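You operate a simulated robot arm through the tools that you are given. There is no shell and no other tool. Be economical: measure what you need, move in short steps, check, and stop when the job is done.

The job below is to be done with a simulated robot arm. You get a single attempt, and the scene is never put back.

Task
Clamp the blue plate and sand its rust off.
Fine: block back, clamp lever off, then the plate goes in the green tray. What is to be rubbed or washed off counts as gone when no trace of it is left.

The check looks at the end state, three seconds after you hand in, the way a careful person would. Anything else that was tipped, shoved, dropped, spilled or broken makes it a failure.

Robot
A 6-joint arm with a two-finger parallel gripper, fixed in place. Base frame: the origin is at the foot of the arm, x ahead of it, y to its left, z up; the work surface is at about z = 820. Units: mm, degrees, N and s.
With the tool pointing down near the work surface it reaches from about 260 to 680 mm from the base axis. Its first joint turns from -66.0 to 66.0 degrees. Payload 2.9 kg.
Tool frame: the origin (TCP) lies between the finger pads and is the grasp point; the fingertips stand 30 mm ahead of it; z points along the fingers, y is the line along which they close. Largest opening 110 mm; finger width 20, thickness 10; the body of the gripper, 48 by 112 mm, starts 55 mm behind the TCP.
Orientation is that of the tool frame in the base frame, as a unit quaternion [x, y, z, w]. With the fingers straight down and closing along the base's y, the tool's x points along the base's -x, its y along +y and its z along -z.

Tools
- The arm moves only by the tool jog_arm. Its argument "rows" is text: rows parted by semicolons, each of 7 numbers parted by spaces: the shift along the base's x, y, z in m, then the turn, a rotation vector about the base's x, y, z in degrees, then the gripper command, from -1 (fully open) to 1 (shut), values between in proportion. In form: dx dy dz wx wy wz jaw; .... A call has 1 to 8 rows; each row is the pose to reach, as a shift and turn from the pose commanded when the call began. A row lasts 0.2 s, in which the tool goes at most 50 mm and 8.6 degrees; a call with a longer step from one row to the next is refused whole, and so is a gripper value outside its range. A pose out of reach is approached as far as the arm can. The call stops where the force on the tool passes 40 N (or 10 N more than at its start, if that is more) or the arm is blocked; 0.2 s more then pass. Each finger travels about 108 mm/s and halts on what it meets, pressing with about 35 N; the grip force reading is that of the motor and also rises with nothing between the fingers. The clock runs only during rows and for 0.2 s after the last one: add rows that repeat a pose to give the fingers time. The reply holds the time, the measured pose of the TCP, the force on the tool along the base axes, the opening and the grip force, in the units named above and with some noise, with the torque about the TCP (base axes, N m) and any sound that the robot's microphone picked up, and new pictures: "views" is both (left out), scene, wrist or none.
- Cameras (640 x 400 px; columns grow to the right, rows downward): "scene" is fixed at [67.9, 422.1, 1396.3]; the picture's right is [-0.86, -0.51, 0.00], its down [-0.24, 0.41, -0.88] and it looks along [0.45, -0.76, -0.47] (base axes); focal length 342 px, centre (320, 200). "wrist" rides on the gripper at [72, 17, -103] in the tool frame; the picture's right is [-0.23, 0.97, 0.00], its down [-0.76, -0.18, -0.62] and it looks along [-0.61, -0.14, 0.78] (tool axes); focal length 222 px, centre (320, 200). There is no depth. A picture from a camera that has moved, and an enlarged one, comes with that camera's place and axes in the base frame and with its lens.
- zoom(camera, box): a new picture of the part [left, top, right, bottom] of that camera's present view, enlarged. No time passes.
- sign_off(): hands the job in; it is judged then, once.

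Go step by step. Nothing tells you positions but the pictures and the camera data: compare them with the known pose of the tool, close in by small moves and look again before you grip or let go. The budget is 120 turns and 200 pictures, counting those below and the enlarged ones. Unless the task says otherwise, let go and move clear before handing in, and close with one line.

The tools are called after "Call:" as a command line: name --argument value ..., lists and objects as JSON in quotes. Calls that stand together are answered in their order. jog_arm: Moves the arm, as the interface text tells. Its arguments: {"type":"object","properties":{"rows":{"type":"string"},"views":{"type":"string","enum":["both","scene","wrist","none"]}},"required":["rows"]} The other tools are called the same way: zoom (camera, box) takes an enlarged picture of a part of a camera's view; sign_off () hands the job in.

At the start:

```text
clock: 0.0
eef_pos: [413.9, -156.9, 1181.7]
orientation: [0.0, 1.0, 0.0, 0.0]
ft_force: [-0.2, 0.4, 0.6]
torque: [0.05, -0.02, -0.01]
grip_width: 109.9
gripper_force: 0.1
```

scene: 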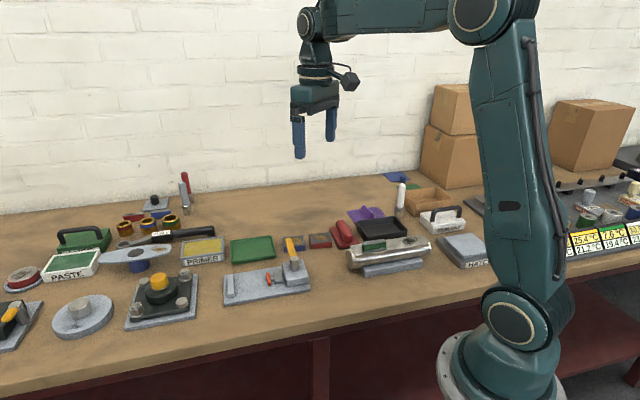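
wrist: 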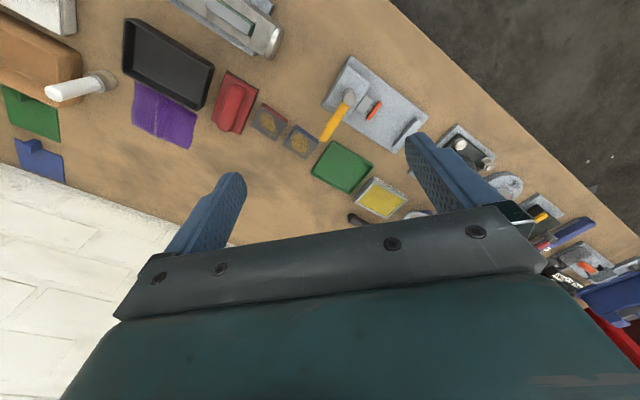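

I see a clamp fixture with a yellow lever, a green tray, a blue and a red plate (both rusty), and what may be a red sanding block. I'll zoom in to identify them properly.

Call:
zoom --camera "scene" --box '[210, 190, 370, 310]'

Call:
zoom --camera "wrist" --box '[200, 40, 440, 220]'

Call:
zoom --camera "scene" --box '[320, 160, 500, 280]'

```text
3.33 times, centred on (290, 250) of scene
camera zoom: at [67.9, 422.1, 1396.3], right [-0.86, -0.51, 0.0], down [-0.24, 0.41, -0.88], along [0.45, -0.76, -0.47], focal length 1141 px, centre (420, 33)
```

zoom: 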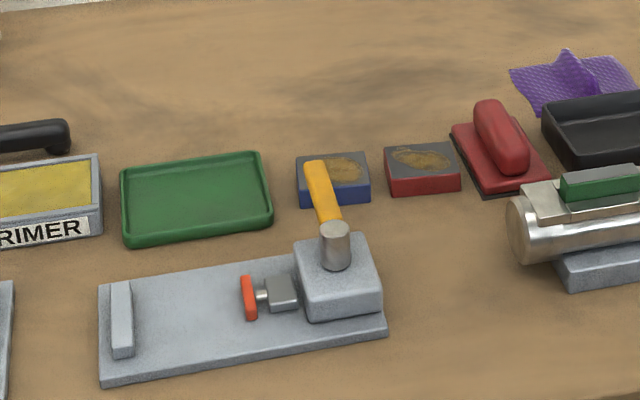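

```text
2.22 times, centred on (320, 130) of wrist
camera zoom: at [341.7, -141.8, 1284.8], right [0.23, 0.97, 0.0], down [0.76, -0.18, 0.62], along [0.61, -0.14, -0.78], focal length 494 px, centre (320, 356)
```

zoom: 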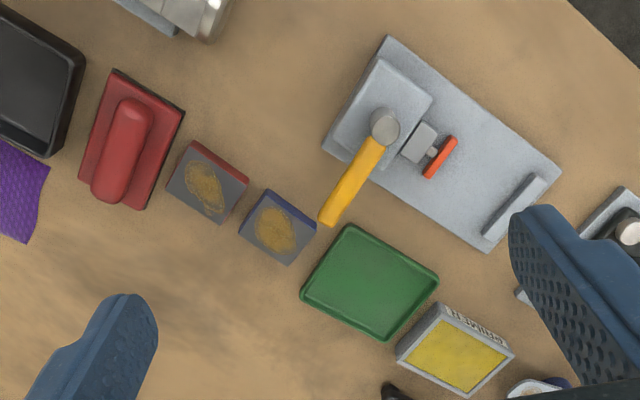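

```text
3.33 times, centred on (410, 220) of scene
camera zoom: at [67.9, 422.1, 1396.3], right [-0.86, -0.51, 0.0], down [-0.24, 0.41, -0.88], along [0.45, -0.76, -0.47], focal length 1141 px, centre (20, 133)
```

zoom: 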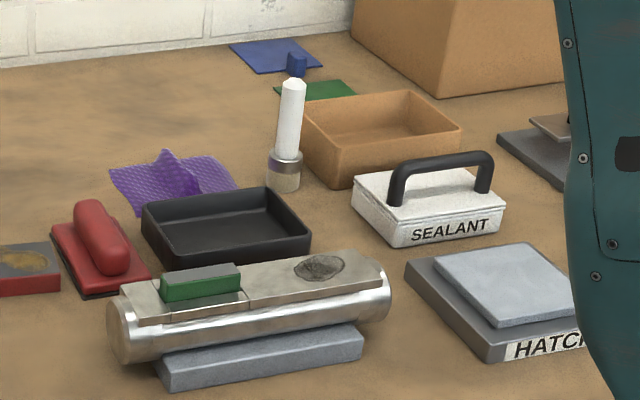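

The sanding block is the red one with a handle. The clamp's yellow lever lies horizontal at about z 870, and the blue plate is near (527,-226). I'll move in closer and turn the gripper in line with the fixture.

Call:
jog_arm --rows "0.0 0 -0.02 0 0 8 -1; 0.0 0 -0.05 0 0 16 -1; 0.0 0 -0.08 0 0 24 -1; 0.0 0 -0.10 0 0 32 -1; 0.0 0 -0.12 0 0 40 -1; 0.0 0 -0.14 0 0 47 -1; 0.0 0 -0.14 0 0 47 -1" --views "both"

```text
clock: 1.6
eef_pos: [414.4, -157.1, 1042.3]
orientation: [-0.399, 0.917, 0.001, 0.0]
ft_force: [-0.5, 0.5, 0.9]
torque: [0.0, 0.03, -0.02]
grip_width: 110.0
gripper_force: 0.1
camera wrist: at [353.5, -200.1, 1144.3], right [-0.56, 0.83, 0.0], down [0.65, 0.44, 0.62], along [0.52, 0.35, -0.78], focal length 222 px, centre (320, 200)
```

scene: 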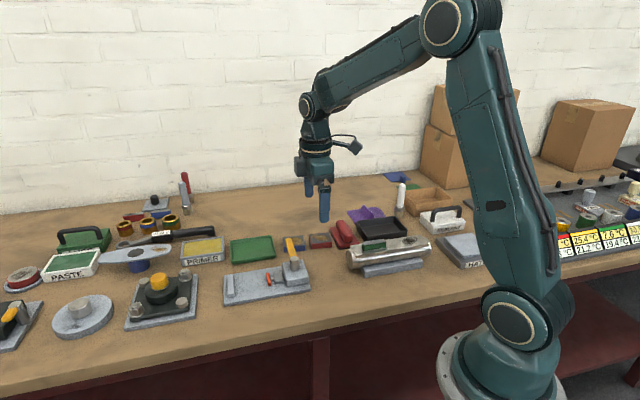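
wrist: 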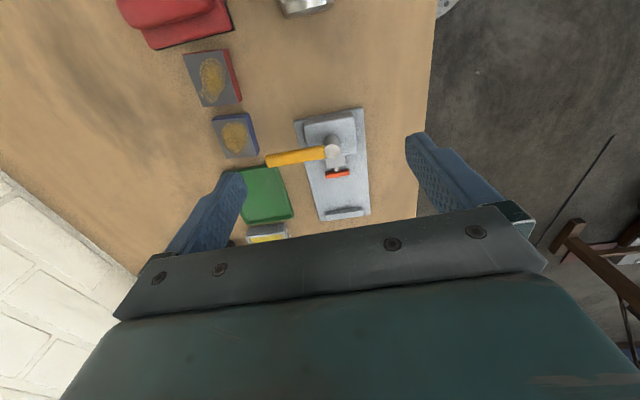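

The fixture is lined up in the wrist view. I'll zoom in to measure it.

Call:
zoom --camera "wrist" --box '[170, 20, 410, 250]'

```text
1.74 times, centred on (290, 135) of wrist
camera zoom: at [353.5, -200.1, 1144.3], right [-0.56, 0.83, 0.0], down [0.65, 0.44, 0.62], along [0.52, 0.35, -0.78], focal length 386 px, centre (372, 313)
```

zoom: 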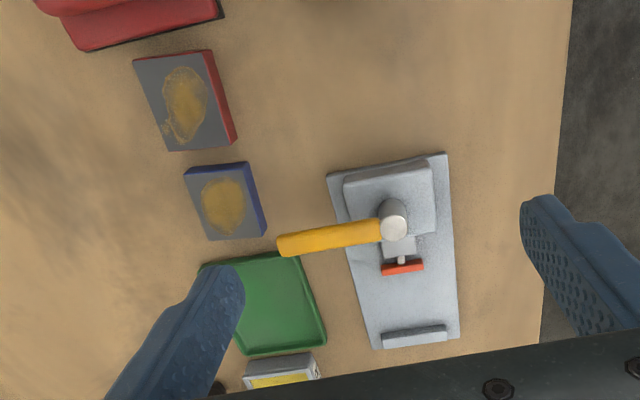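

The plate is about 60×48 mm with its centre near (529,-230), turned about 42°. I'll move above it with the jaws partly closed.

Call:
jog_arm --rows "0.03 -0.018 -0.02 0 0 -1 -0.2; 0.06 -0.036 -0.04 0 0 -2 -0.2; 0.09 -0.054 -0.07 0 0 -4 -0.2; 0.115 -0.073 -0.10 0 0 -5 -0.2; 0.115 -0.073 -0.12 0 0 -5 -0.2; 0.115 -0.073 -0.12 0 0 -5 -0.2"

```text
clock: 3.0
eef_pos: [530.4, -229.7, 922.7]
orientation: [-0.359, 0.933, 0.0, 0.0]
ft_force: [0.0, -0.1, -0.8]
torque: [0.01, 0.01, -0.01]
grip_width: 66.0
gripper_force: 0.1
camera wrist: at [464.4, -266.1, 1024.8], right [-0.48, 0.88, 0.0], down [0.69, 0.38, 0.62], along [0.55, 0.3, -0.78], focal length 222 px, centre (320, 200)
```

scene: 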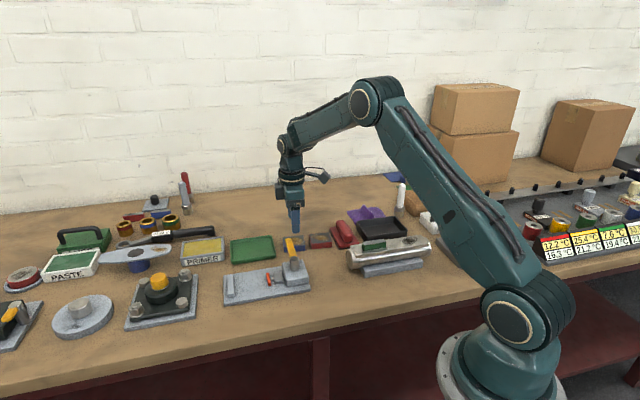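
wrist: 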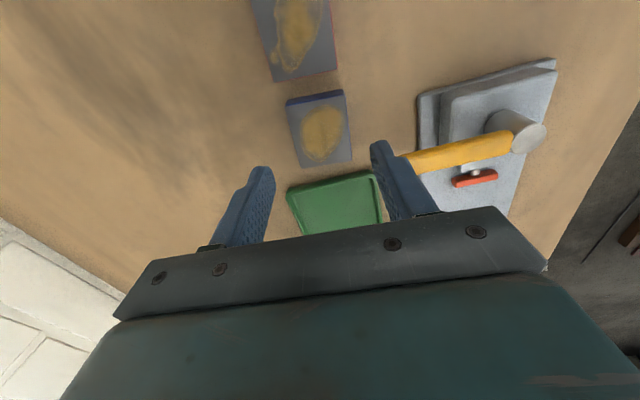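

I'll zoom in to get the plate corners.

Call:
zoom --camera "wrist" --box '[240, 60, 420, 210]'

```text
2.67 times, centred on (330, 135) of wrist
camera zoom: at [464.4, -266.1, 1024.8], right [-0.48, 0.88, 0.0], down [0.69, 0.38, 0.62], along [0.55, 0.3, -0.78], focal length 592 px, centre (293, 373)
```

zoom: 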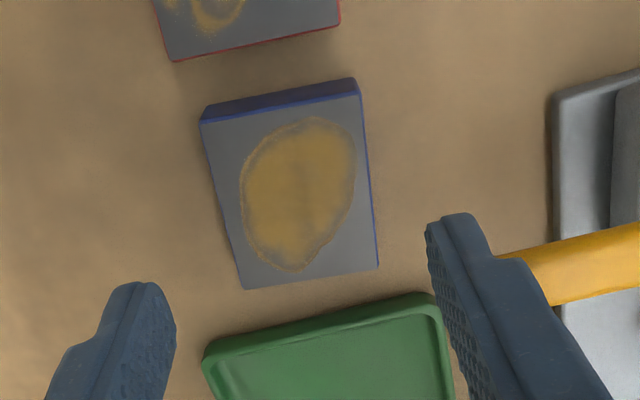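

The plate centre is about (531,-228) and its yaw is 39°. Next I correct for that, go down and grip.

Call:
jog_arm --rows "0.001 0.0015 -0.02 0 0 -3 -0.2; 0.001 0.0015 -0.045 0 0 -3 -0.2; 0.001 0.0015 -0.060 0 0 -3 -0.2; 0.001 0.0015 -0.068 0 0 -3 -0.2; 0.001 0.0015 -0.068 0 0 -3 -0.2"

```text
clock: 3.6
eef_pos: [533.5, -230.1, 886.4]
orientation: [-0.334, 0.942, -0.004, 0.005]
ft_force: [0.4, -0.3, 0.6]
torque: [-0.01, 0.01, -0.01]
grip_width: 66.0
gripper_force: 0.0
stopped in row 3: the force on the tool passed its limit at 62 N (the readings are from after the stop); the commanded pose is now the measured one
camera wrist: at [464.4, -262.6, 988.9], right [-0.44, 0.9, -0.01], down [0.7, 0.34, 0.63], along [0.57, 0.27, -0.78], focal length 222 px, centre (320, 200)
```

scene: 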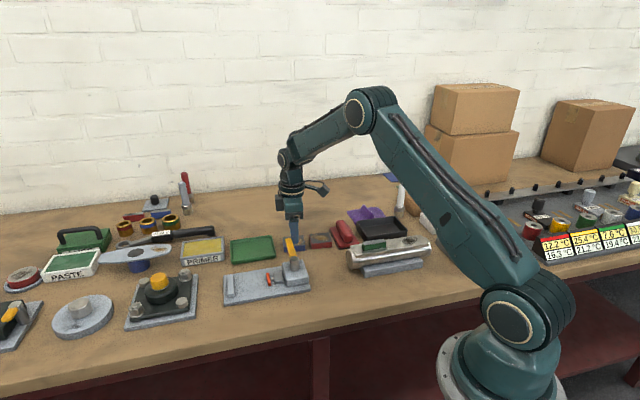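
wrist: 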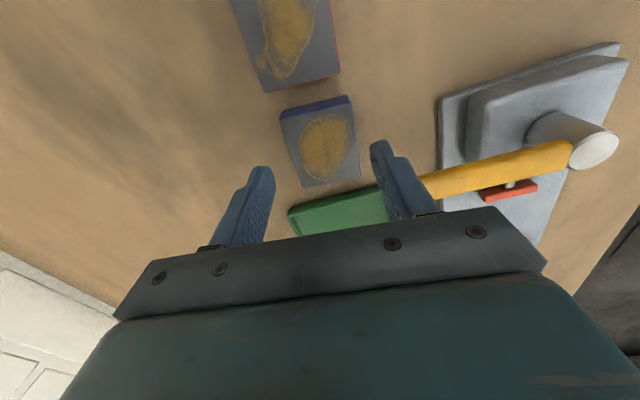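

The tool stopped at TCP z 886, so a fingertip probably touched the lever end. I'll take a closer look.

Call:
zoom --camera "wrist" --box '[240, 80, 480, 240]'

Call:
zoom --camera "scene" --box '[220, 180, 360, 310]'

```text
2.50 times, centred on (360, 160) of wrist
camera zoom: at [464.4, -262.6, 988.9], right [-0.44, 0.9, -0.01], down [0.7, 0.34, 0.63], along [0.57, 0.27, -0.78], focal length 555 px, centre (220, 300)
```

zoom: 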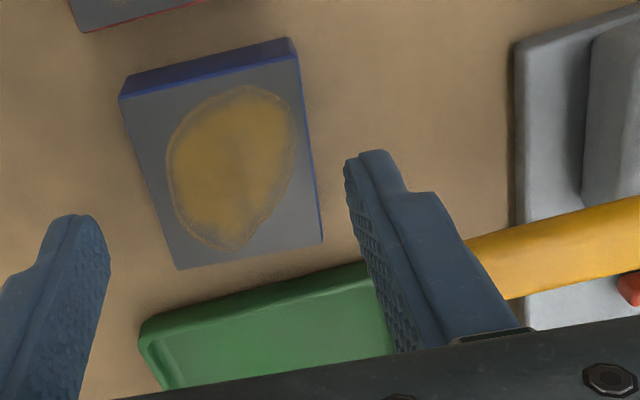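

```text
3.08 times, centred on (290, 245) of scene
camera zoom: at [67.9, 422.1, 1396.3], right [-0.86, -0.51, 0.0], down [-0.24, 0.41, -0.88], along [0.45, -0.76, -0.47], focal length 1053 px, centre (412, 62)
```

zoom: 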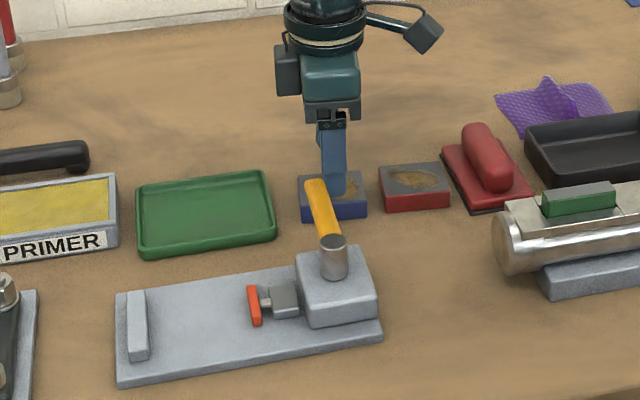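

One finger touched the lever tip at about (519,-178,876). I'll back up, straighten the tool, and shift the grip toward the far end of the plate.

Call:
jog_arm --rows "0 0 0.02 0.24 0.69 0 -0.2; -0.013 -0.007 0.04 0.24 0.69 0 -0.1; -0.013 -0.007 0.04 0.24 0.69 0 -0.1"

Call:
zoom --camera "wrist" --box '[240, 60, 480, 220]'

```text
clock: 4.5
eef_pos: [519.0, -236.8, 927.9]
orientation: [-0.334, 0.943, 0.001, -0.001]
ft_force: [0.9, -0.3, 0.2]
torque: [-0.01, 0.02, 0.02]
grip_width: 60.6
gripper_force: 0.1
camera wrist: at [452.4, -270.0, 1029.5], right [-0.44, 0.9, 0.0], down [0.7, 0.34, 0.62], along [0.56, 0.27, -0.78], focal length 222 px, centre (320, 200)
```

scene: 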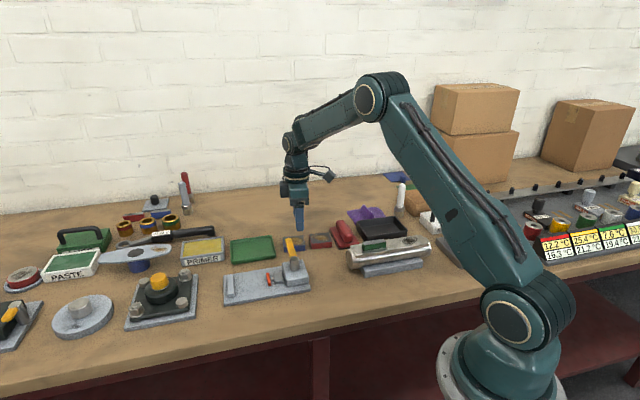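
wrist: 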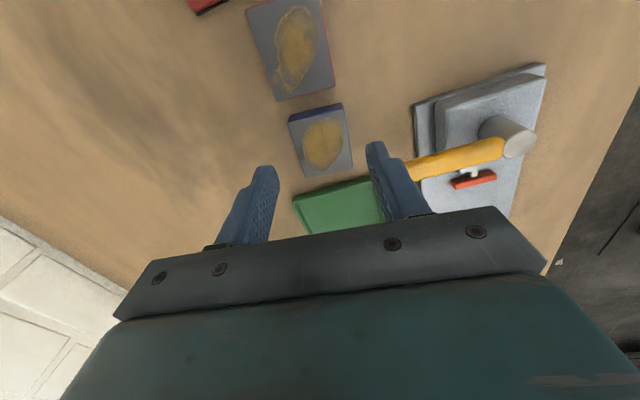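

```text
2.50 times, centred on (360, 140) of wrist
camera zoom: at [452.4, -270.0, 1029.5], right [-0.44, 0.9, 0.0], down [0.7, 0.34, 0.62], along [0.56, 0.27, -0.78], focal length 555 px, centre (220, 350)
```

zoom: 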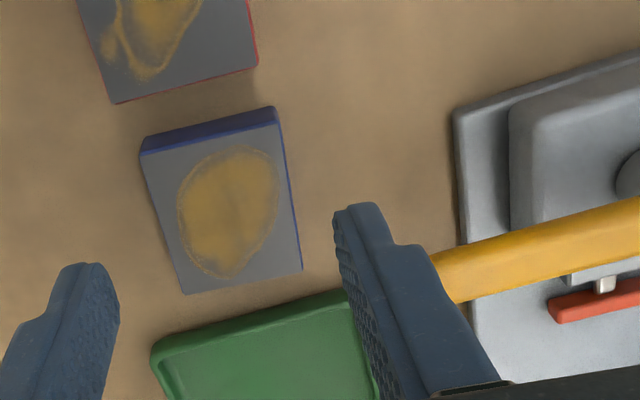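

The plate hasn't moved. Now I go down with the grip shifted away from the lever.

Call:
jog_arm --rows "0.001 -0.0013 -0.025 0 0 0 -0.1; 0.001 -0.0013 -0.045 0 0 0 -0.1; 0.001 -0.0013 -0.060 0 0 0 -0.1; 0.001 -0.0013 -0.070 0 0 0 -0.1; 0.001 -0.0013 -0.073 0 0 0 -0.1; 0.001 -0.0013 -0.073 0 0 0 -0.1"

Call:
zoom --camera "scene" --box '[220, 180, 360, 310]'

```text
clock: 5.8
eef_pos: [521.4, -236.8, 855.8]
orientation: [-0.334, 0.942, 0.0, 0.0]
ft_force: [0.0, -0.4, -0.3]
torque: [0.03, -0.01, -0.01]
grip_width: 60.4
gripper_force: 0.0
camera wrist: at [454.4, -271.1, 957.4], right [-0.44, 0.9, 0.0], down [0.7, 0.34, 0.62], along [0.56, 0.27, -0.78], focal length 222 px, centre (320, 200)
```

scene: 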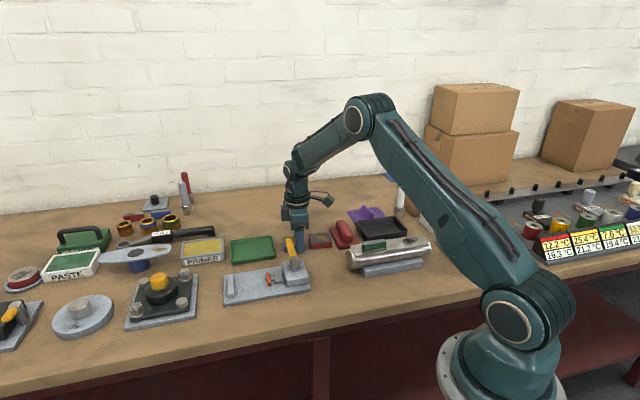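
wrist: 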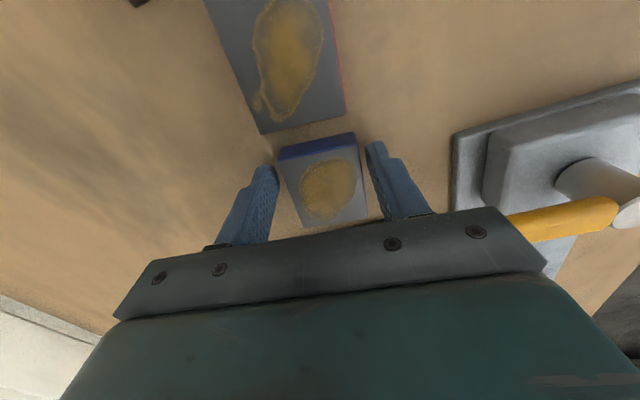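

```text
3.08 times, centred on (290, 245) of scene
camera zoom: at [67.9, 422.1, 1396.3], right [-0.86, -0.51, 0.0], down [-0.24, 0.41, -0.88], along [0.45, -0.76, -0.47], focal length 1053 px, centre (412, 62)
```

zoom: 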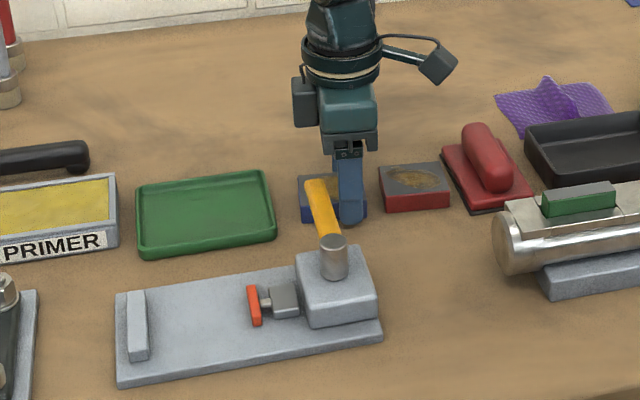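

The fingers straddle the plate without touching anything. I'll close them.

Call:
jog_arm --rows "0 0 0 0 0 0 0.2; 0 0 0 0 0 0 0.4; 0 0 0 0 0 0 0.4; 0 0 0 0 0 0 0.4" --views "wrist"

```text
clock: 6.8
eef_pos: [521.1, -237.9, 855.4]
orientation: [-0.334, 0.943, 0.001, -0.001]
ft_force: [-0.4, 0.3, -0.4]
torque: [0.05, 0.09, 0.03]
grip_width: 49.6
gripper_force: 34.6
camera wrist: at [454.3, -271.1, 957.5], right [-0.44, 0.9, 0.0], down [0.7, 0.34, 0.62], along [0.56, 0.27, -0.78], focal length 222 px, centre (320, 200)
```

wrist: 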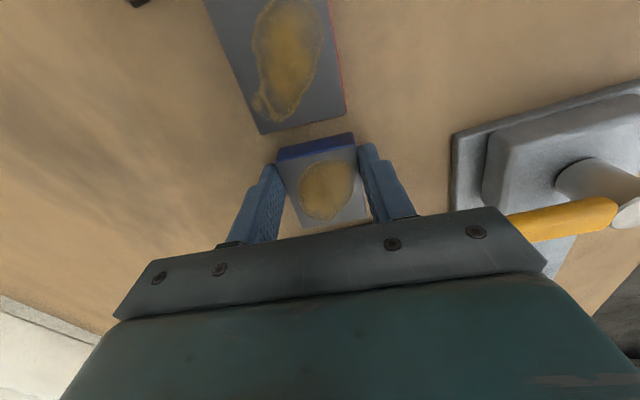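

I have the plate; the jaws read 50 mm. I'll lift it and carry it to above the clamp bed.

Call:
jog_arm --rows "0 0 0.03 0 0 0 0.4; 0 0 0.07 0 0 0 0.4; 0 0 0.11 0 0 0 0.4; 0 0.045 0.11 0 0 2 0.4; -0.002 0.09 0.11 0 0 4 0.4; -0.004 0.135 0.11 0 0 6 0.4; -0.006 0.165 0.11 0 0 6.5 0.4; -0.006 0.165 0.11 0 0 6.5 0.4"

Call:
zoom --camera "scene" --box '[200, 170, 360, 310]'

Call:
zoom --camera "wrist" --box '[240, 60, 440, 220]'

```text
clock: 8.7
eef_pos: [512.9, -71.8, 964.6]
orientation: [-0.387, 0.922, 0.0, -0.001]
ft_force: [0.0, -1.0, -4.3]
torque: [-0.07, 0.05, -0.04]
grip_width: 49.7
gripper_force: 35.2
camera wrist: at [451.2, -113.3, 1066.8], right [-0.54, 0.84, 0.0], down [0.66, 0.42, 0.62], along [0.52, 0.33, -0.78], focal length 222 px, centre (320, 200)
```

scene: 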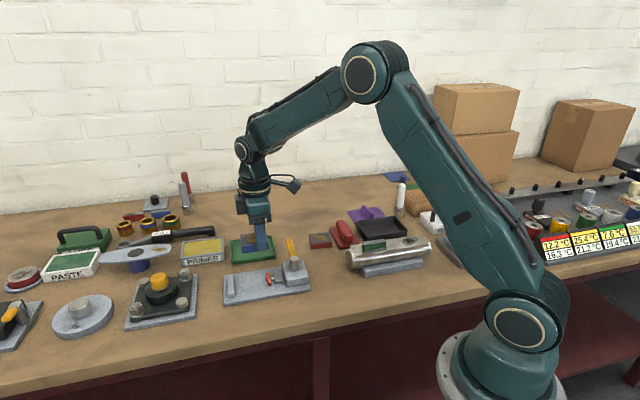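
wrist: 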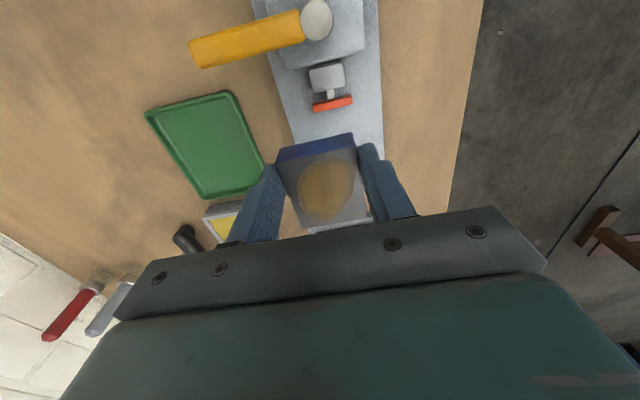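

```text
2.86 times, centred on (280, 240) of scene
camera zoom: at [67.9, 422.1, 1396.3], right [-0.86, -0.51, 0.0], down [-0.24, 0.41, -0.88], along [0.45, -0.76, -0.47], focal length 978 px, centre (434, 86)
```

zoom: 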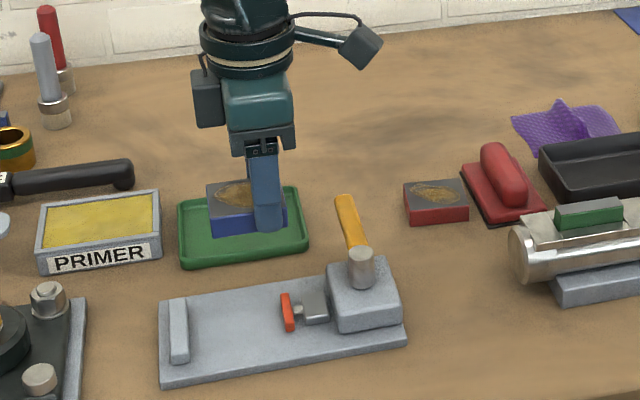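

```text
2.50 times, centred on (340, 140) of wrist
camera zoom: at [451.2, -113.3, 1066.8], right [-0.54, 0.84, 0.0], down [0.66, 0.42, 0.62], along [0.52, 0.33, -0.78], focal length 555 px, centre (270, 350)
```

zoom: 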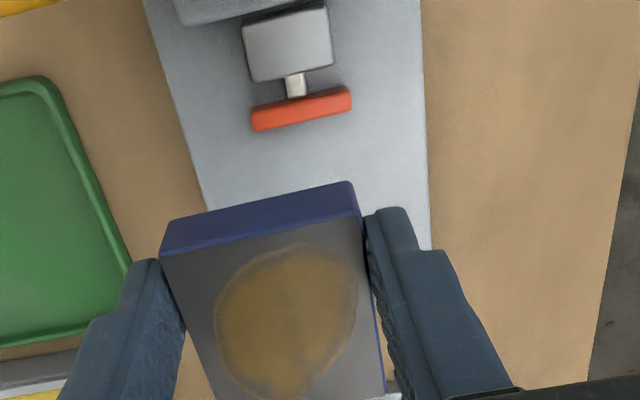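

The bed axis is at 44.4°, and the gap from pad to bar is about 70 mm. I'll line the plate up over the gap and lower it partway.

Call:
jog_arm --rows "0 0.0168 -0.01 0 0 -1 0.4; 0 0.0168 -0.035 0 0 -1 0.4; 0 0.0168 -0.06 0 0 -1 0.4; 0 0.0168 -0.07 0 0 -1 0.4; 0 0.0168 -0.07 0 0 -1 0.4"

Call:
zoom --camera "scene" --box '[200, 200, 340, 310]'

Call:
zoom --camera "wrist" --box '[240, 60, 440, 220]'

```text
clock: 9.8
eef_pos: [515.4, -54.7, 893.4]
orientation: [-0.38, 0.925, 0.001, -0.001]
ft_force: [0.7, 0.7, -4.3]
torque: [-0.06, 0.06, 0.01]
grip_width: 49.3
gripper_force: 35.5
camera wrist: at [451.0, -95.8, 995.9], right [-0.52, 0.85, 0.0], down [0.67, 0.41, 0.62], along [0.53, 0.33, -0.78], focal length 222 px, centre (320, 200)
```

scene: 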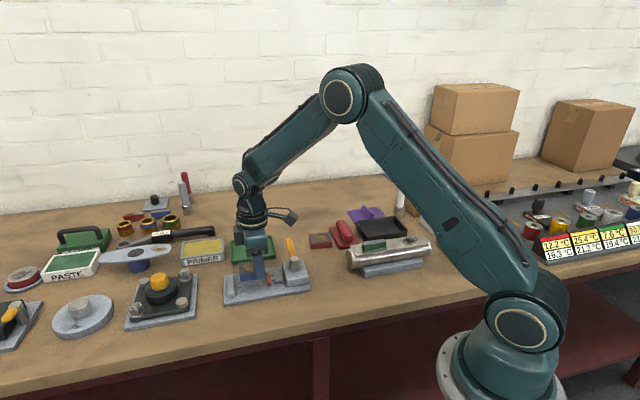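
wrist: 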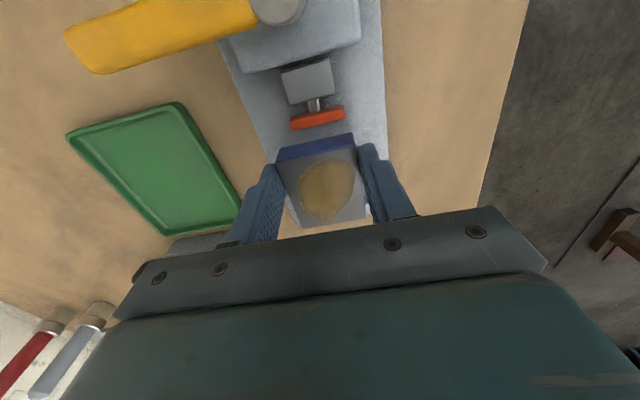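

```text
3.64 times, centred on (270, 255) of scene
camera zoom: at [67.9, 422.1, 1396.3], right [-0.86, -0.51, 0.0], down [-0.24, 0.41, -0.88], along [0.45, -0.76, -0.47], focal length 1245 px, centre (502, 0)
```

zoom: 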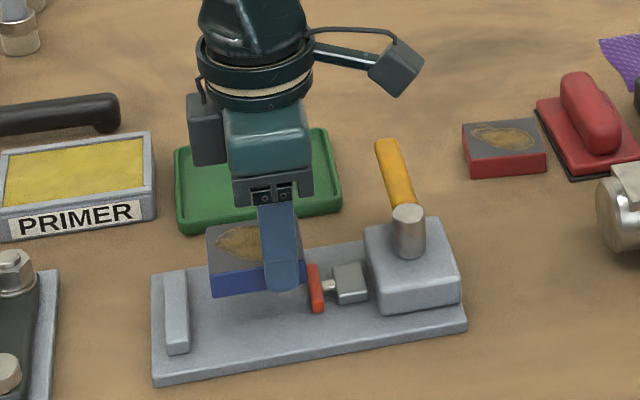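

```text
2.50 times, centred on (340, 140) of wrist
camera zoom: at [451.0, -95.8, 995.9], right [-0.52, 0.85, 0.0], down [0.67, 0.41, 0.62], along [0.53, 0.33, -0.78], focal length 555 px, centre (270, 350)
```

zoom: 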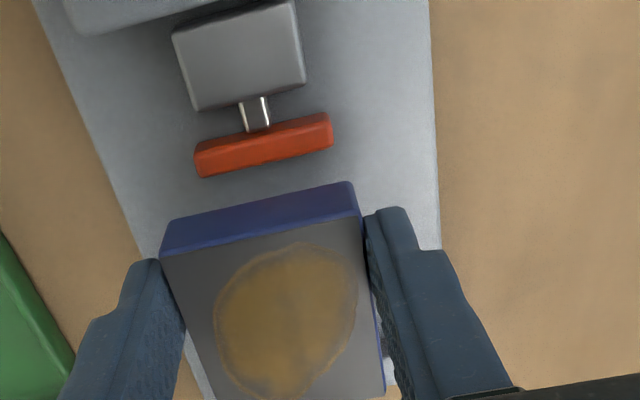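

The plate spans 315–375 mm along the bed axis. The pad is at 307 and the bar at about 378, so it should fit. I'll lower it gently.

Call:
jog_arm --rows "0 0.001 -0.01 0 0 0 0.4; 0 0.001 -0.016 0 0 0 0.4; 0 0.001 -0.020 0 0 0 0.4; 0 0.001 -0.023 0 0 0 0.4"

Call:
zoom --camera "scene" --box '[220, 230, 320, 310]'

```text
clock: 10.8
eef_pos: [514.4, -54.7, 870.8]
orientation: [-0.379, 0.926, 0.0, -0.001]
ft_force: [0.4, 0.5, -3.5]
torque: [-0.06, 0.05, -0.02]
grip_width: 49.4
gripper_force: 35.2
camera wrist: at [451.1, -94.5, 973.1], right [-0.52, 0.85, 0.0], down [0.67, 0.41, 0.62], along [0.53, 0.33, -0.78], focal length 222 px, centre (320, 200)
```

scene: 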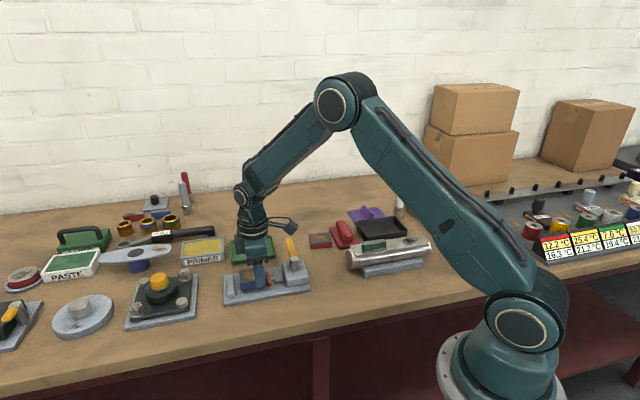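
wrist: 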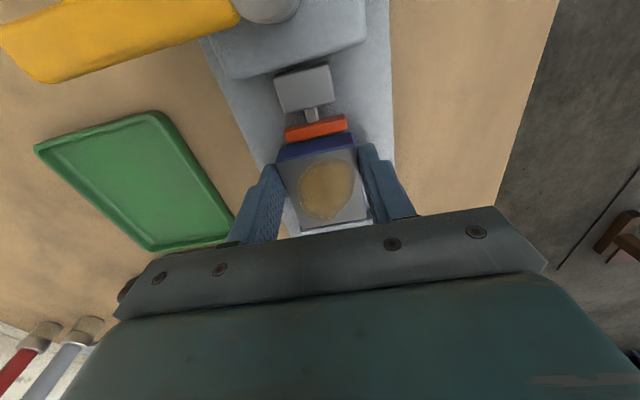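

```text
5.00 times, centred on (270, 270) of scene
camera zoom: at [67.9, 422.1, 1396.3], right [-0.86, -0.51, 0.0], down [-0.24, 0.41, -0.88], along [0.45, -0.76, -0.47], focal length 1712 px, centre (570, -150)
```

zoom: 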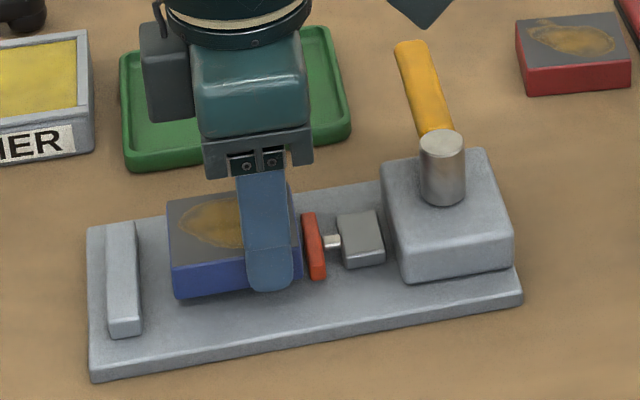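

The plate is close to the pad, with about 14 mm still left to the bar. I'll move it 8 mm toward the bar and look again.

Call:
jog_arm --rows "0.003 0.003 0 0 0 0 0.4; 0.006 0.006 0 0 0 0 0.4; 0.006 0.006 0 0 0 0 0.4" --views "none"

Call:
zoom --camera "scene" --box '[220, 240, 300, 305]'

Call:
zoom --camera "wrist" --box '[240, 60, 440, 250]'

```text
clock: 11.7
eef_pos: [518.8, -48.2, 871.2]
orientation: [-0.379, 0.925, 0.0, -0.001]
ft_force: [0.5, -0.1, -3.6]
torque: [-0.04, 0.04, -0.01]
grip_width: 49.7
gripper_force: 35.2
```

```text
6.15 times, centred on (260, 272) of scene
camera zoom: at [67.9, 422.1, 1396.3], right [-0.86, -0.51, 0.0], down [-0.24, 0.41, -0.88], along [0.45, -0.76, -0.47], focal length 2107 px, centre (689, -246)
```

zoom: 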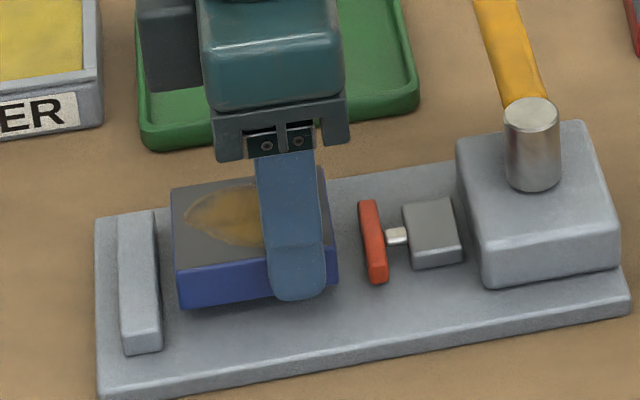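

```text
2.11 times, centred on (340, 155) of wrist
camera zoom: at [457.0, -88.4, 973.8], right [-0.52, 0.85, 0.0], down [0.67, 0.41, 0.62], along [0.53, 0.33, -0.78], focal length 468 px, centre (278, 295)
```

zoom: 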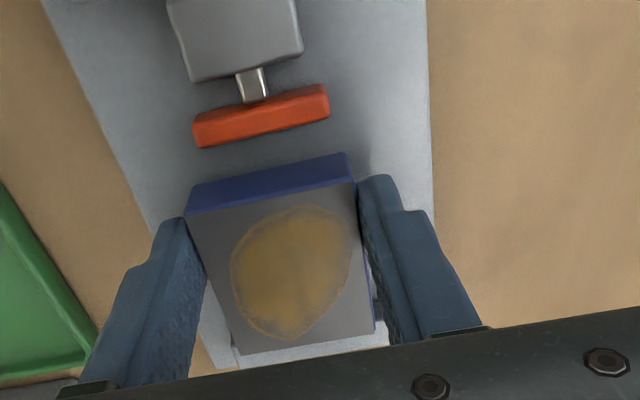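

Now about 4–5 mm remains to the bar. I'll lower the plate until it touches the bed.

Call:
jog_arm --rows "0.001 0.001 -0.002 0 0 0 0.4; 0.001 0.001 -0.004 0 0 0 0.4; 0.001 0.001 -0.005 0 0 0 0.4" --views "none"

Call:
zoom --camera "scene" --box '[220, 240, 300, 305]'

```text
clock: 12.4
eef_pos: [521.6, -48.7, 864.9]
orientation: [-0.379, 0.925, 0.0, -0.001]
ft_force: [1.3, 1.0, -3.9]
torque: [-0.02, 0.03, 0.0]
grip_width: 49.5
gripper_force: 34.5
```

```text
6.15 times, centred on (260, 272) of scene
camera zoom: at [67.9, 422.1, 1396.3], right [-0.86, -0.51, 0.0], down [-0.24, 0.41, -0.88], along [0.45, -0.76, -0.47], focal length 2107 px, centre (689, -246)
```

zoom: 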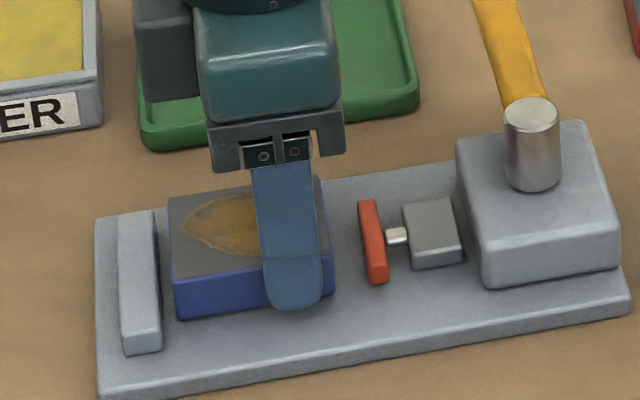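

Still no contact. I'll go down in smaller steps.

Call:
jog_arm --rows "0 0 -0.0015 0 0 0 0.4; 0 0 -0.003 0 0 0 0.4; 0 0 -0.003 0 0 0 0.4" --views "none"

```text
clock: 13.2
eef_pos: [521.9, -47.6, 864.4]
orientation: [-0.38, 0.925, 0.0, 0.0]
ft_force: [-3.7, 1.9, 18.4]
torque: [-0.02, 0.6, -0.04]
grip_width: 49.6
gripper_force: 34.7
```

The plate is resting on the bed. I'll open the jaws and go up.

Call:
jog_arm --rows "0 0 0.0015 0 0 0 0.2; 0 0 0.0015 0 0 0 -0.15; 0 0 0.0015 0 0 0 -0.15; 0 0 0.03 0 0 0 -0.15; 0 0 0.07 0 0 0 -0.15; 0 0 0.11 0 0 0 -0.15; 0 0 0.11 0 0 0 -0.15"

Call:
zoom --camera "scene" --box '[220, 220, 330, 310]'

Call:
zoom --camera "wrist" --box '[220, 20, 420, 220]'

```text
clock: 14.8
eef_pos: [521.7, -47.7, 974.3]
orientation: [-0.379, 0.925, 0.001, -0.001]
ft_force: [-0.6, 1.2, 1.2]
torque: [-0.02, 0.02, 0.04]
grip_width: 63.3
gripper_force: 0.1
camera wrist: at [457.7, -88.0, 1076.2], right [-0.52, 0.85, 0.0], down [0.67, 0.41, 0.62], along [0.53, 0.33, -0.78], focal length 222 px, centre (320, 200)
```

scene: 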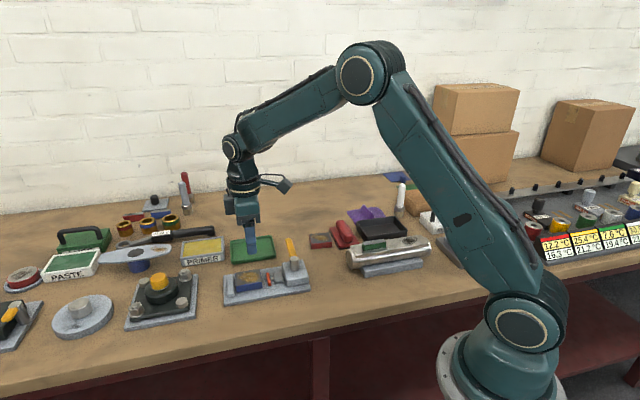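
wrist: 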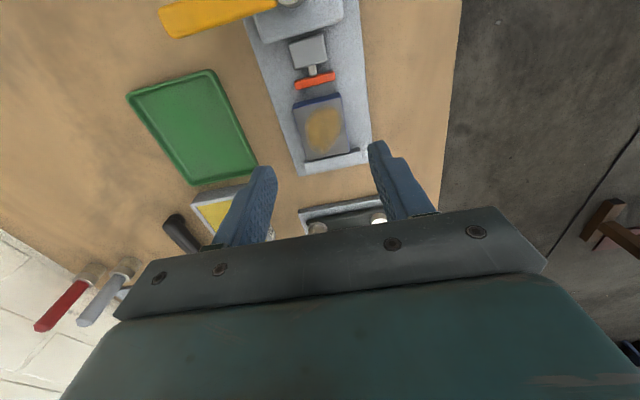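

```text
4.44 times, centred on (275, 265) of scene
camera zoom: at [67.9, 422.1, 1396.3], right [-0.86, -0.51, 0.0], down [-0.24, 0.41, -0.88], along [0.45, -0.76, -0.47], focal length 1522 px, centre (520, -89)
```

zoom: 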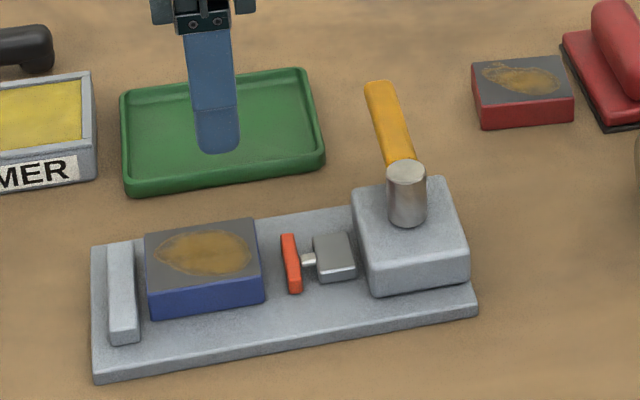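

```text
2.00 times, centred on (320, 120) of wrist
camera zoom: at [457.7, -88.0, 1076.2], right [-0.52, 0.85, 0.0], down [0.67, 0.41, 0.62], along [0.53, 0.33, -0.78], focal length 444 px, centre (320, 360)
```

zoom: 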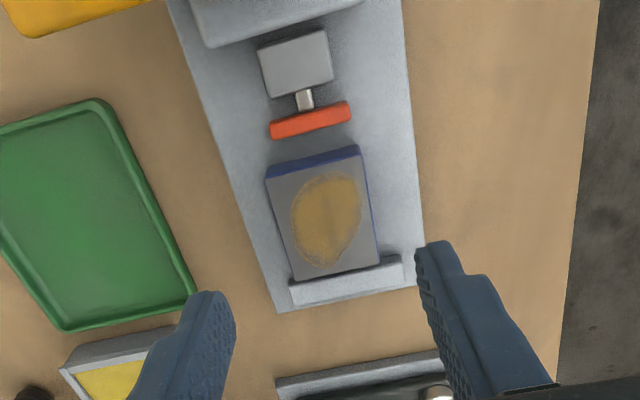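

The plate sits between bar and pad. The lever's pivot is at about (453,-115) and its tip at about (519,-178), z about 876. I'll close the fingers and come down beside the lever tip on the bar side, so I can push it away from the bed.

Call:
jog_arm --rows "0.0 -0.03 0 0 0 0 0.3; 0.002 -0.065 0 0 0 0 0.7; 0.005 -0.097 0 0 0 0 1; 0.005 -0.097 -0.03 0 0 0 1; 0.005 -0.097 -0.06 0 0 0 1; 0.005 -0.097 -0.084 0 0 0 1; 0.005 -0.097 -0.084 0 0 0 1"

Call:
zoom --camera "scene" --box '[220, 200, 330, 300]'

Call:
zoom --camera "wrist" --box '[220, 20, 480, 220]'

```text
clock: 16.4
eef_pos: [525.8, -144.2, 889.0]
orientation: [-0.379, 0.925, 0.0, -0.001]
ft_force: [0.5, 0.6, 0.0]
torque: [0.0, 0.03, -0.06]
grip_width: 0.1
gripper_force: 35.3
camera wrist: at [462.4, -185.0, 991.4], right [-0.52, 0.85, 0.0], down [0.67, 0.41, 0.62], along [0.53, 0.33, -0.78], focal length 222 px, centre (320, 200)
```

scene: 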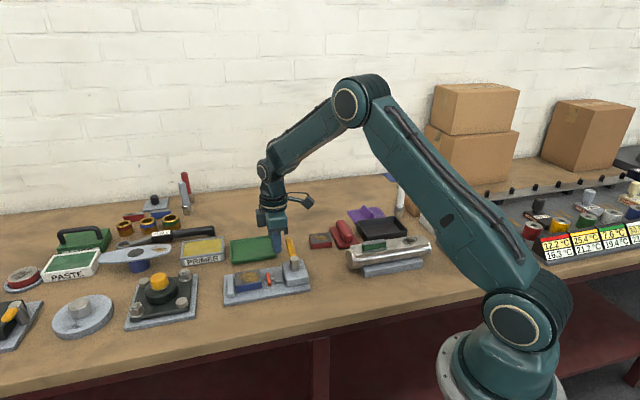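
wrist: 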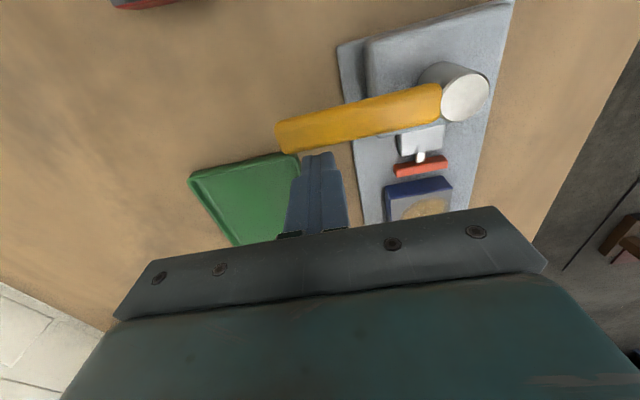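

```text
4.00 times, centred on (275, 250) of scene
camera zoom: at [67.9, 422.1, 1396.3], right [-0.86, -0.51, 0.0], down [-0.24, 0.41, -0.88], along [0.45, -0.76, -0.47], focal length 1369 px, centre (500, 0)
```

zoom: 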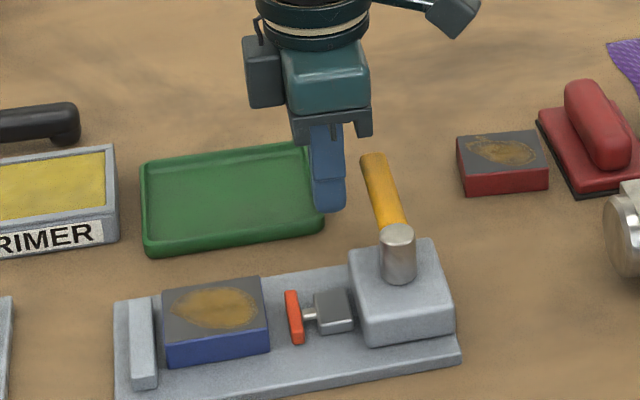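

```text
2.00 times, centred on (350, 120) of wrist
camera zoom: at [462.4, -185.0, 991.4], right [-0.52, 0.85, 0.0], down [0.67, 0.41, 0.62], along [0.53, 0.33, -0.78], focal length 444 px, centre (260, 360)
```

zoom: 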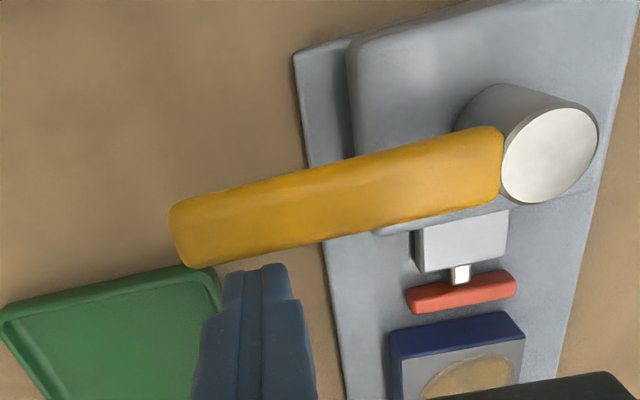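

The fingers are clear and beside the lever. I'll make a test push along the bed axis, away from the plate.

Call:
jog_arm --rows "-0.005 -0.005 0 0 0 0 1; -0.010 -0.010 0 0 0 0 1; -0.015 -0.015 0 0 0 0 1; -0.020 -0.020 0 0 0 0 1" --views "none"

Call:
zoom --camera "scene" --box '[220, 200, 330, 300]'

```text
clock: 17.4
eef_pos: [505.0, -165.8, 889.0]
orientation: [-0.378, 0.926, 0.001, -0.001]
ft_force: [-0.9, -0.3, 0.2]
torque: [-0.03, -0.04, -0.04]
grip_width: 0.0
gripper_force: 34.7
```

```text
4.00 times, centred on (275, 250) of scene
camera zoom: at [67.9, 422.1, 1396.3], right [-0.86, -0.51, 0.0], down [-0.24, 0.41, -0.88], along [0.45, -0.76, -0.47], focal length 1369 px, centre (500, 0)
```

zoom: 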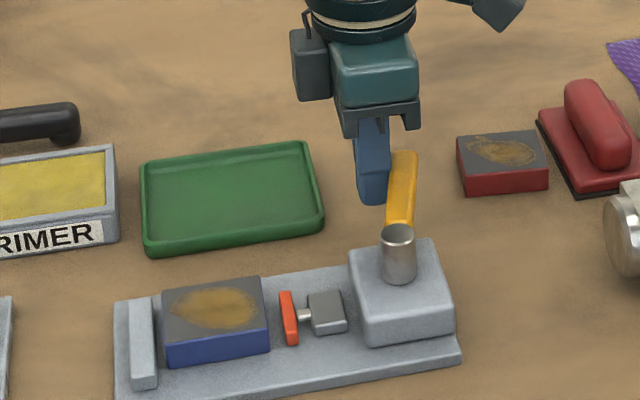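

The lever swings freely and the pad is advancing. I'll keep pushing along the arc.

Call:
jog_arm --rows "-0.0099 -0.0081 0 0 0 0 1; -0.021 -0.0144 0 0 0 0 1; -0.033 -0.0185 0 0 0 0 1; -0.0455 -0.0206 0 0 0 0 1" --views "none"

Call:
zoom --camera "scene" --box '[220, 200, 330, 300]'

```text
clock: 18.4
eef_pos: [460.6, -185.8, 890.2]
orientation: [-0.378, 0.926, 0.0, -0.001]
ft_force: [-0.7, -0.4, 0.4]
torque: [0.02, 0.0, 0.0]
grip_width: 0.2
gripper_force: 35.2
```

```text
4.00 times, centred on (275, 250) of scene
camera zoom: at [67.9, 422.1, 1396.3], right [-0.86, -0.51, 0.0], down [-0.24, 0.41, -0.88], along [0.45, -0.76, -0.47], focal length 1369 px, centre (500, 0)
```

zoom: 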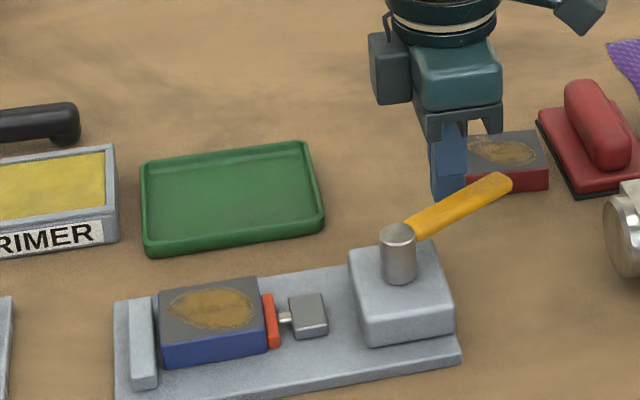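

The pad is just touching the plate. I'll keep going in small steps until the lever offers resistance.

Call:
jog_arm --rows "-0.0127 0.0001 0 0 0 0 1; -0.0252 0.0025 0 0 0 0 1; -0.0311 0.0047 0 0 0 0 1" --views "none"

Call:
zoom --camera "scene" --box '[220, 200, 330, 300]'

```text
clock: 19.2
eef_pos: [429.1, -181.0, 889.2]
orientation: [-0.38, 0.925, 0.001, -0.001]
ft_force: [0.2, 0.2, 0.2]
torque: [-0.02, 0.02, -0.04]
grip_width: 0.0
gripper_force: 34.8
```

```text
4.00 times, centred on (275, 250) of scene
camera zoom: at [67.9, 422.1, 1396.3], right [-0.86, -0.51, 0.0], down [-0.24, 0.41, -0.88], along [0.45, -0.76, -0.47], focal length 1369 px, centre (500, 0)
```

zoom: 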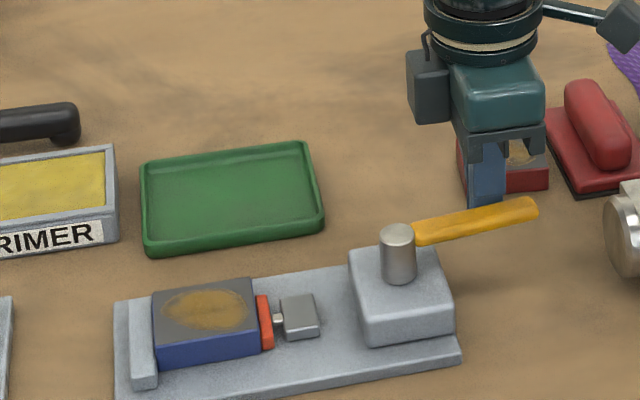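

Call:
jog_arm --rows "-0.003 0.0011 0 0 0 0 1; -0.006 0.0022 0 0 0 0 1; -0.009 0.0037 0 0 0 0 1; -0.0117 0.0053 0 0 0 0 1" --views "none"

Call:
zoom --camera "scene" --box '[220, 200, 330, 300]'

```text
clock: 20.2
eef_pos: [419.5, -176.0, 889.7]
orientation: [-0.379, 0.925, 0.001, -0.001]
ft_force: [3.8, -1.0, -1.5]
torque: [0.0, -0.07, 0.05]
grip_width: 0.2
gripper_force: 35.2
```

```text
4.00 times, centred on (275, 250) of scene
camera zoom: at [68.0, 422.1, 1396.3], right [-0.86, -0.51, 0.0], down [-0.24, 0.41, -0.88], along [0.45, -0.76, -0.47], focal length 1369 px, centre (500, 0)
```

zoom: 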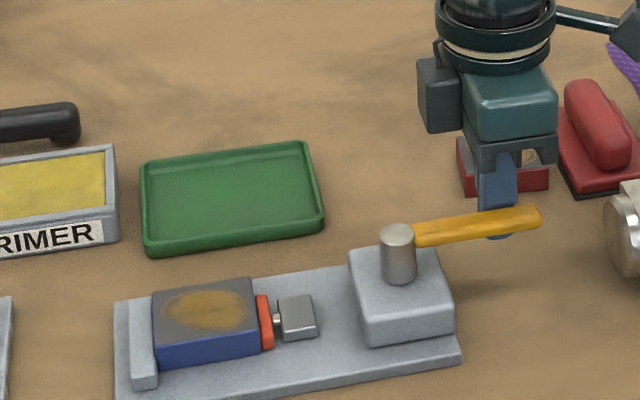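

Resistance is starting. I'll push a little further, square to the lever, to lock it.

Call:
jog_arm --rows "-0.002 0.002 0 0 0 0 1; -0.004 0.004 0 0 0 0 1; -0.006 0.006 0 0 0 0 1; -0.008 0.008 0 0 0 0 1" --views "none"

Call:
zoom --camera "scene" --box '[220, 200, 330, 300]'

```text
clock: 21.0
eef_pos: [418.1, -174.6, 889.4]
orientation: [-0.377, 0.926, -0.007, 0.004]
ft_force: [5.2, -5.6, -4.4]
torque: [-0.03, -0.09, 0.07]
grip_width: 0.1
gripper_force: 34.2
stopped in row 3: the force on the tool passed its limit at 44 N (the readings are from after the stop); the commanded pose is now the measured one
```

```text
4.00 times, centred on (275, 250) of scene
camera zoom: at [68.0, 422.0, 1396.3], right [-0.86, -0.51, 0.0], down [-0.24, 0.41, -0.88], along [0.45, -0.76, -0.47], focal length 1369 px, centre (500, 0)
```

zoom: 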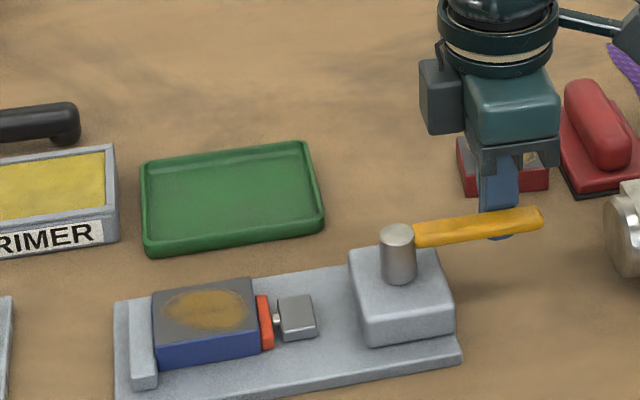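

The clamp is locked, with the plate held between pad and bar. I'll back off, level the tool and move to look at the sanding block.

Call:
jog_arm --rows "0.008 -0.008 0 0.57 0.73 0 1; 0.01 -0.01 0.04 0.57 0.73 0 1; 0.01 -0.03 0.08 0.57 0.73 0 0.5; 0.01 -0.07 0.12 0.57 0.73 0 0; 0.01 -0.1 0.13 0.57 0.73 0 0; 0.01 -0.12 0.13 0.57 0.73 0 0"

Call:
zoom --camera "wrist" --box '[220, 20, 460, 220]'

Call:
zoom --camera "scene" --box '[300, 190, 400, 280]'

```text
refused: row 4 steps farther than a row can; nothing moved
```

```text
2.00 times, centred on (340, 120) of wrist
camera zoom: at [352.2, -212.9, 992.0], right [-0.52, 0.86, -0.01], down [0.66, 0.41, 0.63], along [0.54, 0.31, -0.78], focal length 444 px, centre (280, 360)
```

zoom: 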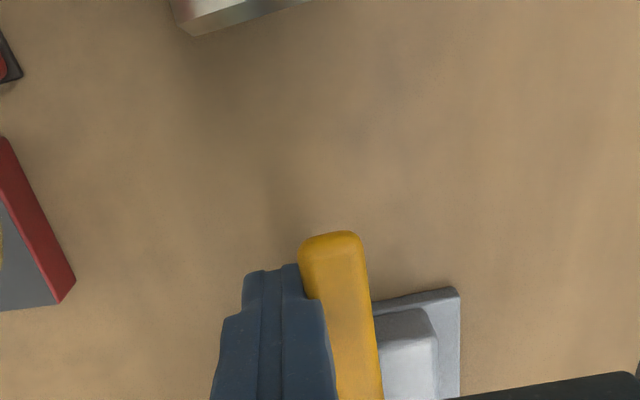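

```text
4.44 times, centred on (350, 235) of scene
camera zoom: at [68.0, 422.0, 1396.3], right [-0.86, -0.51, 0.0], down [-0.24, 0.41, -0.88], along [0.45, -0.76, -0.47], focal length 1522 px, centre (187, 44)
```

zoom: 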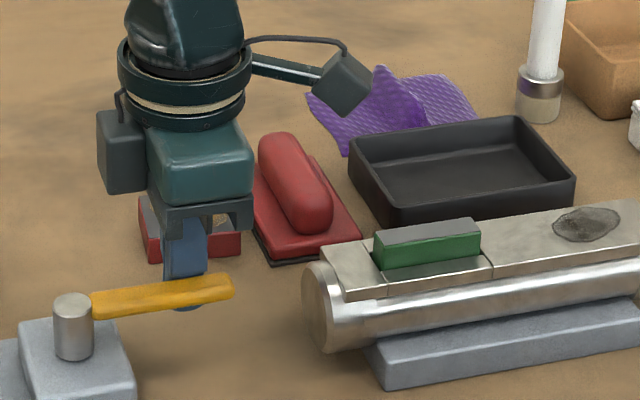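

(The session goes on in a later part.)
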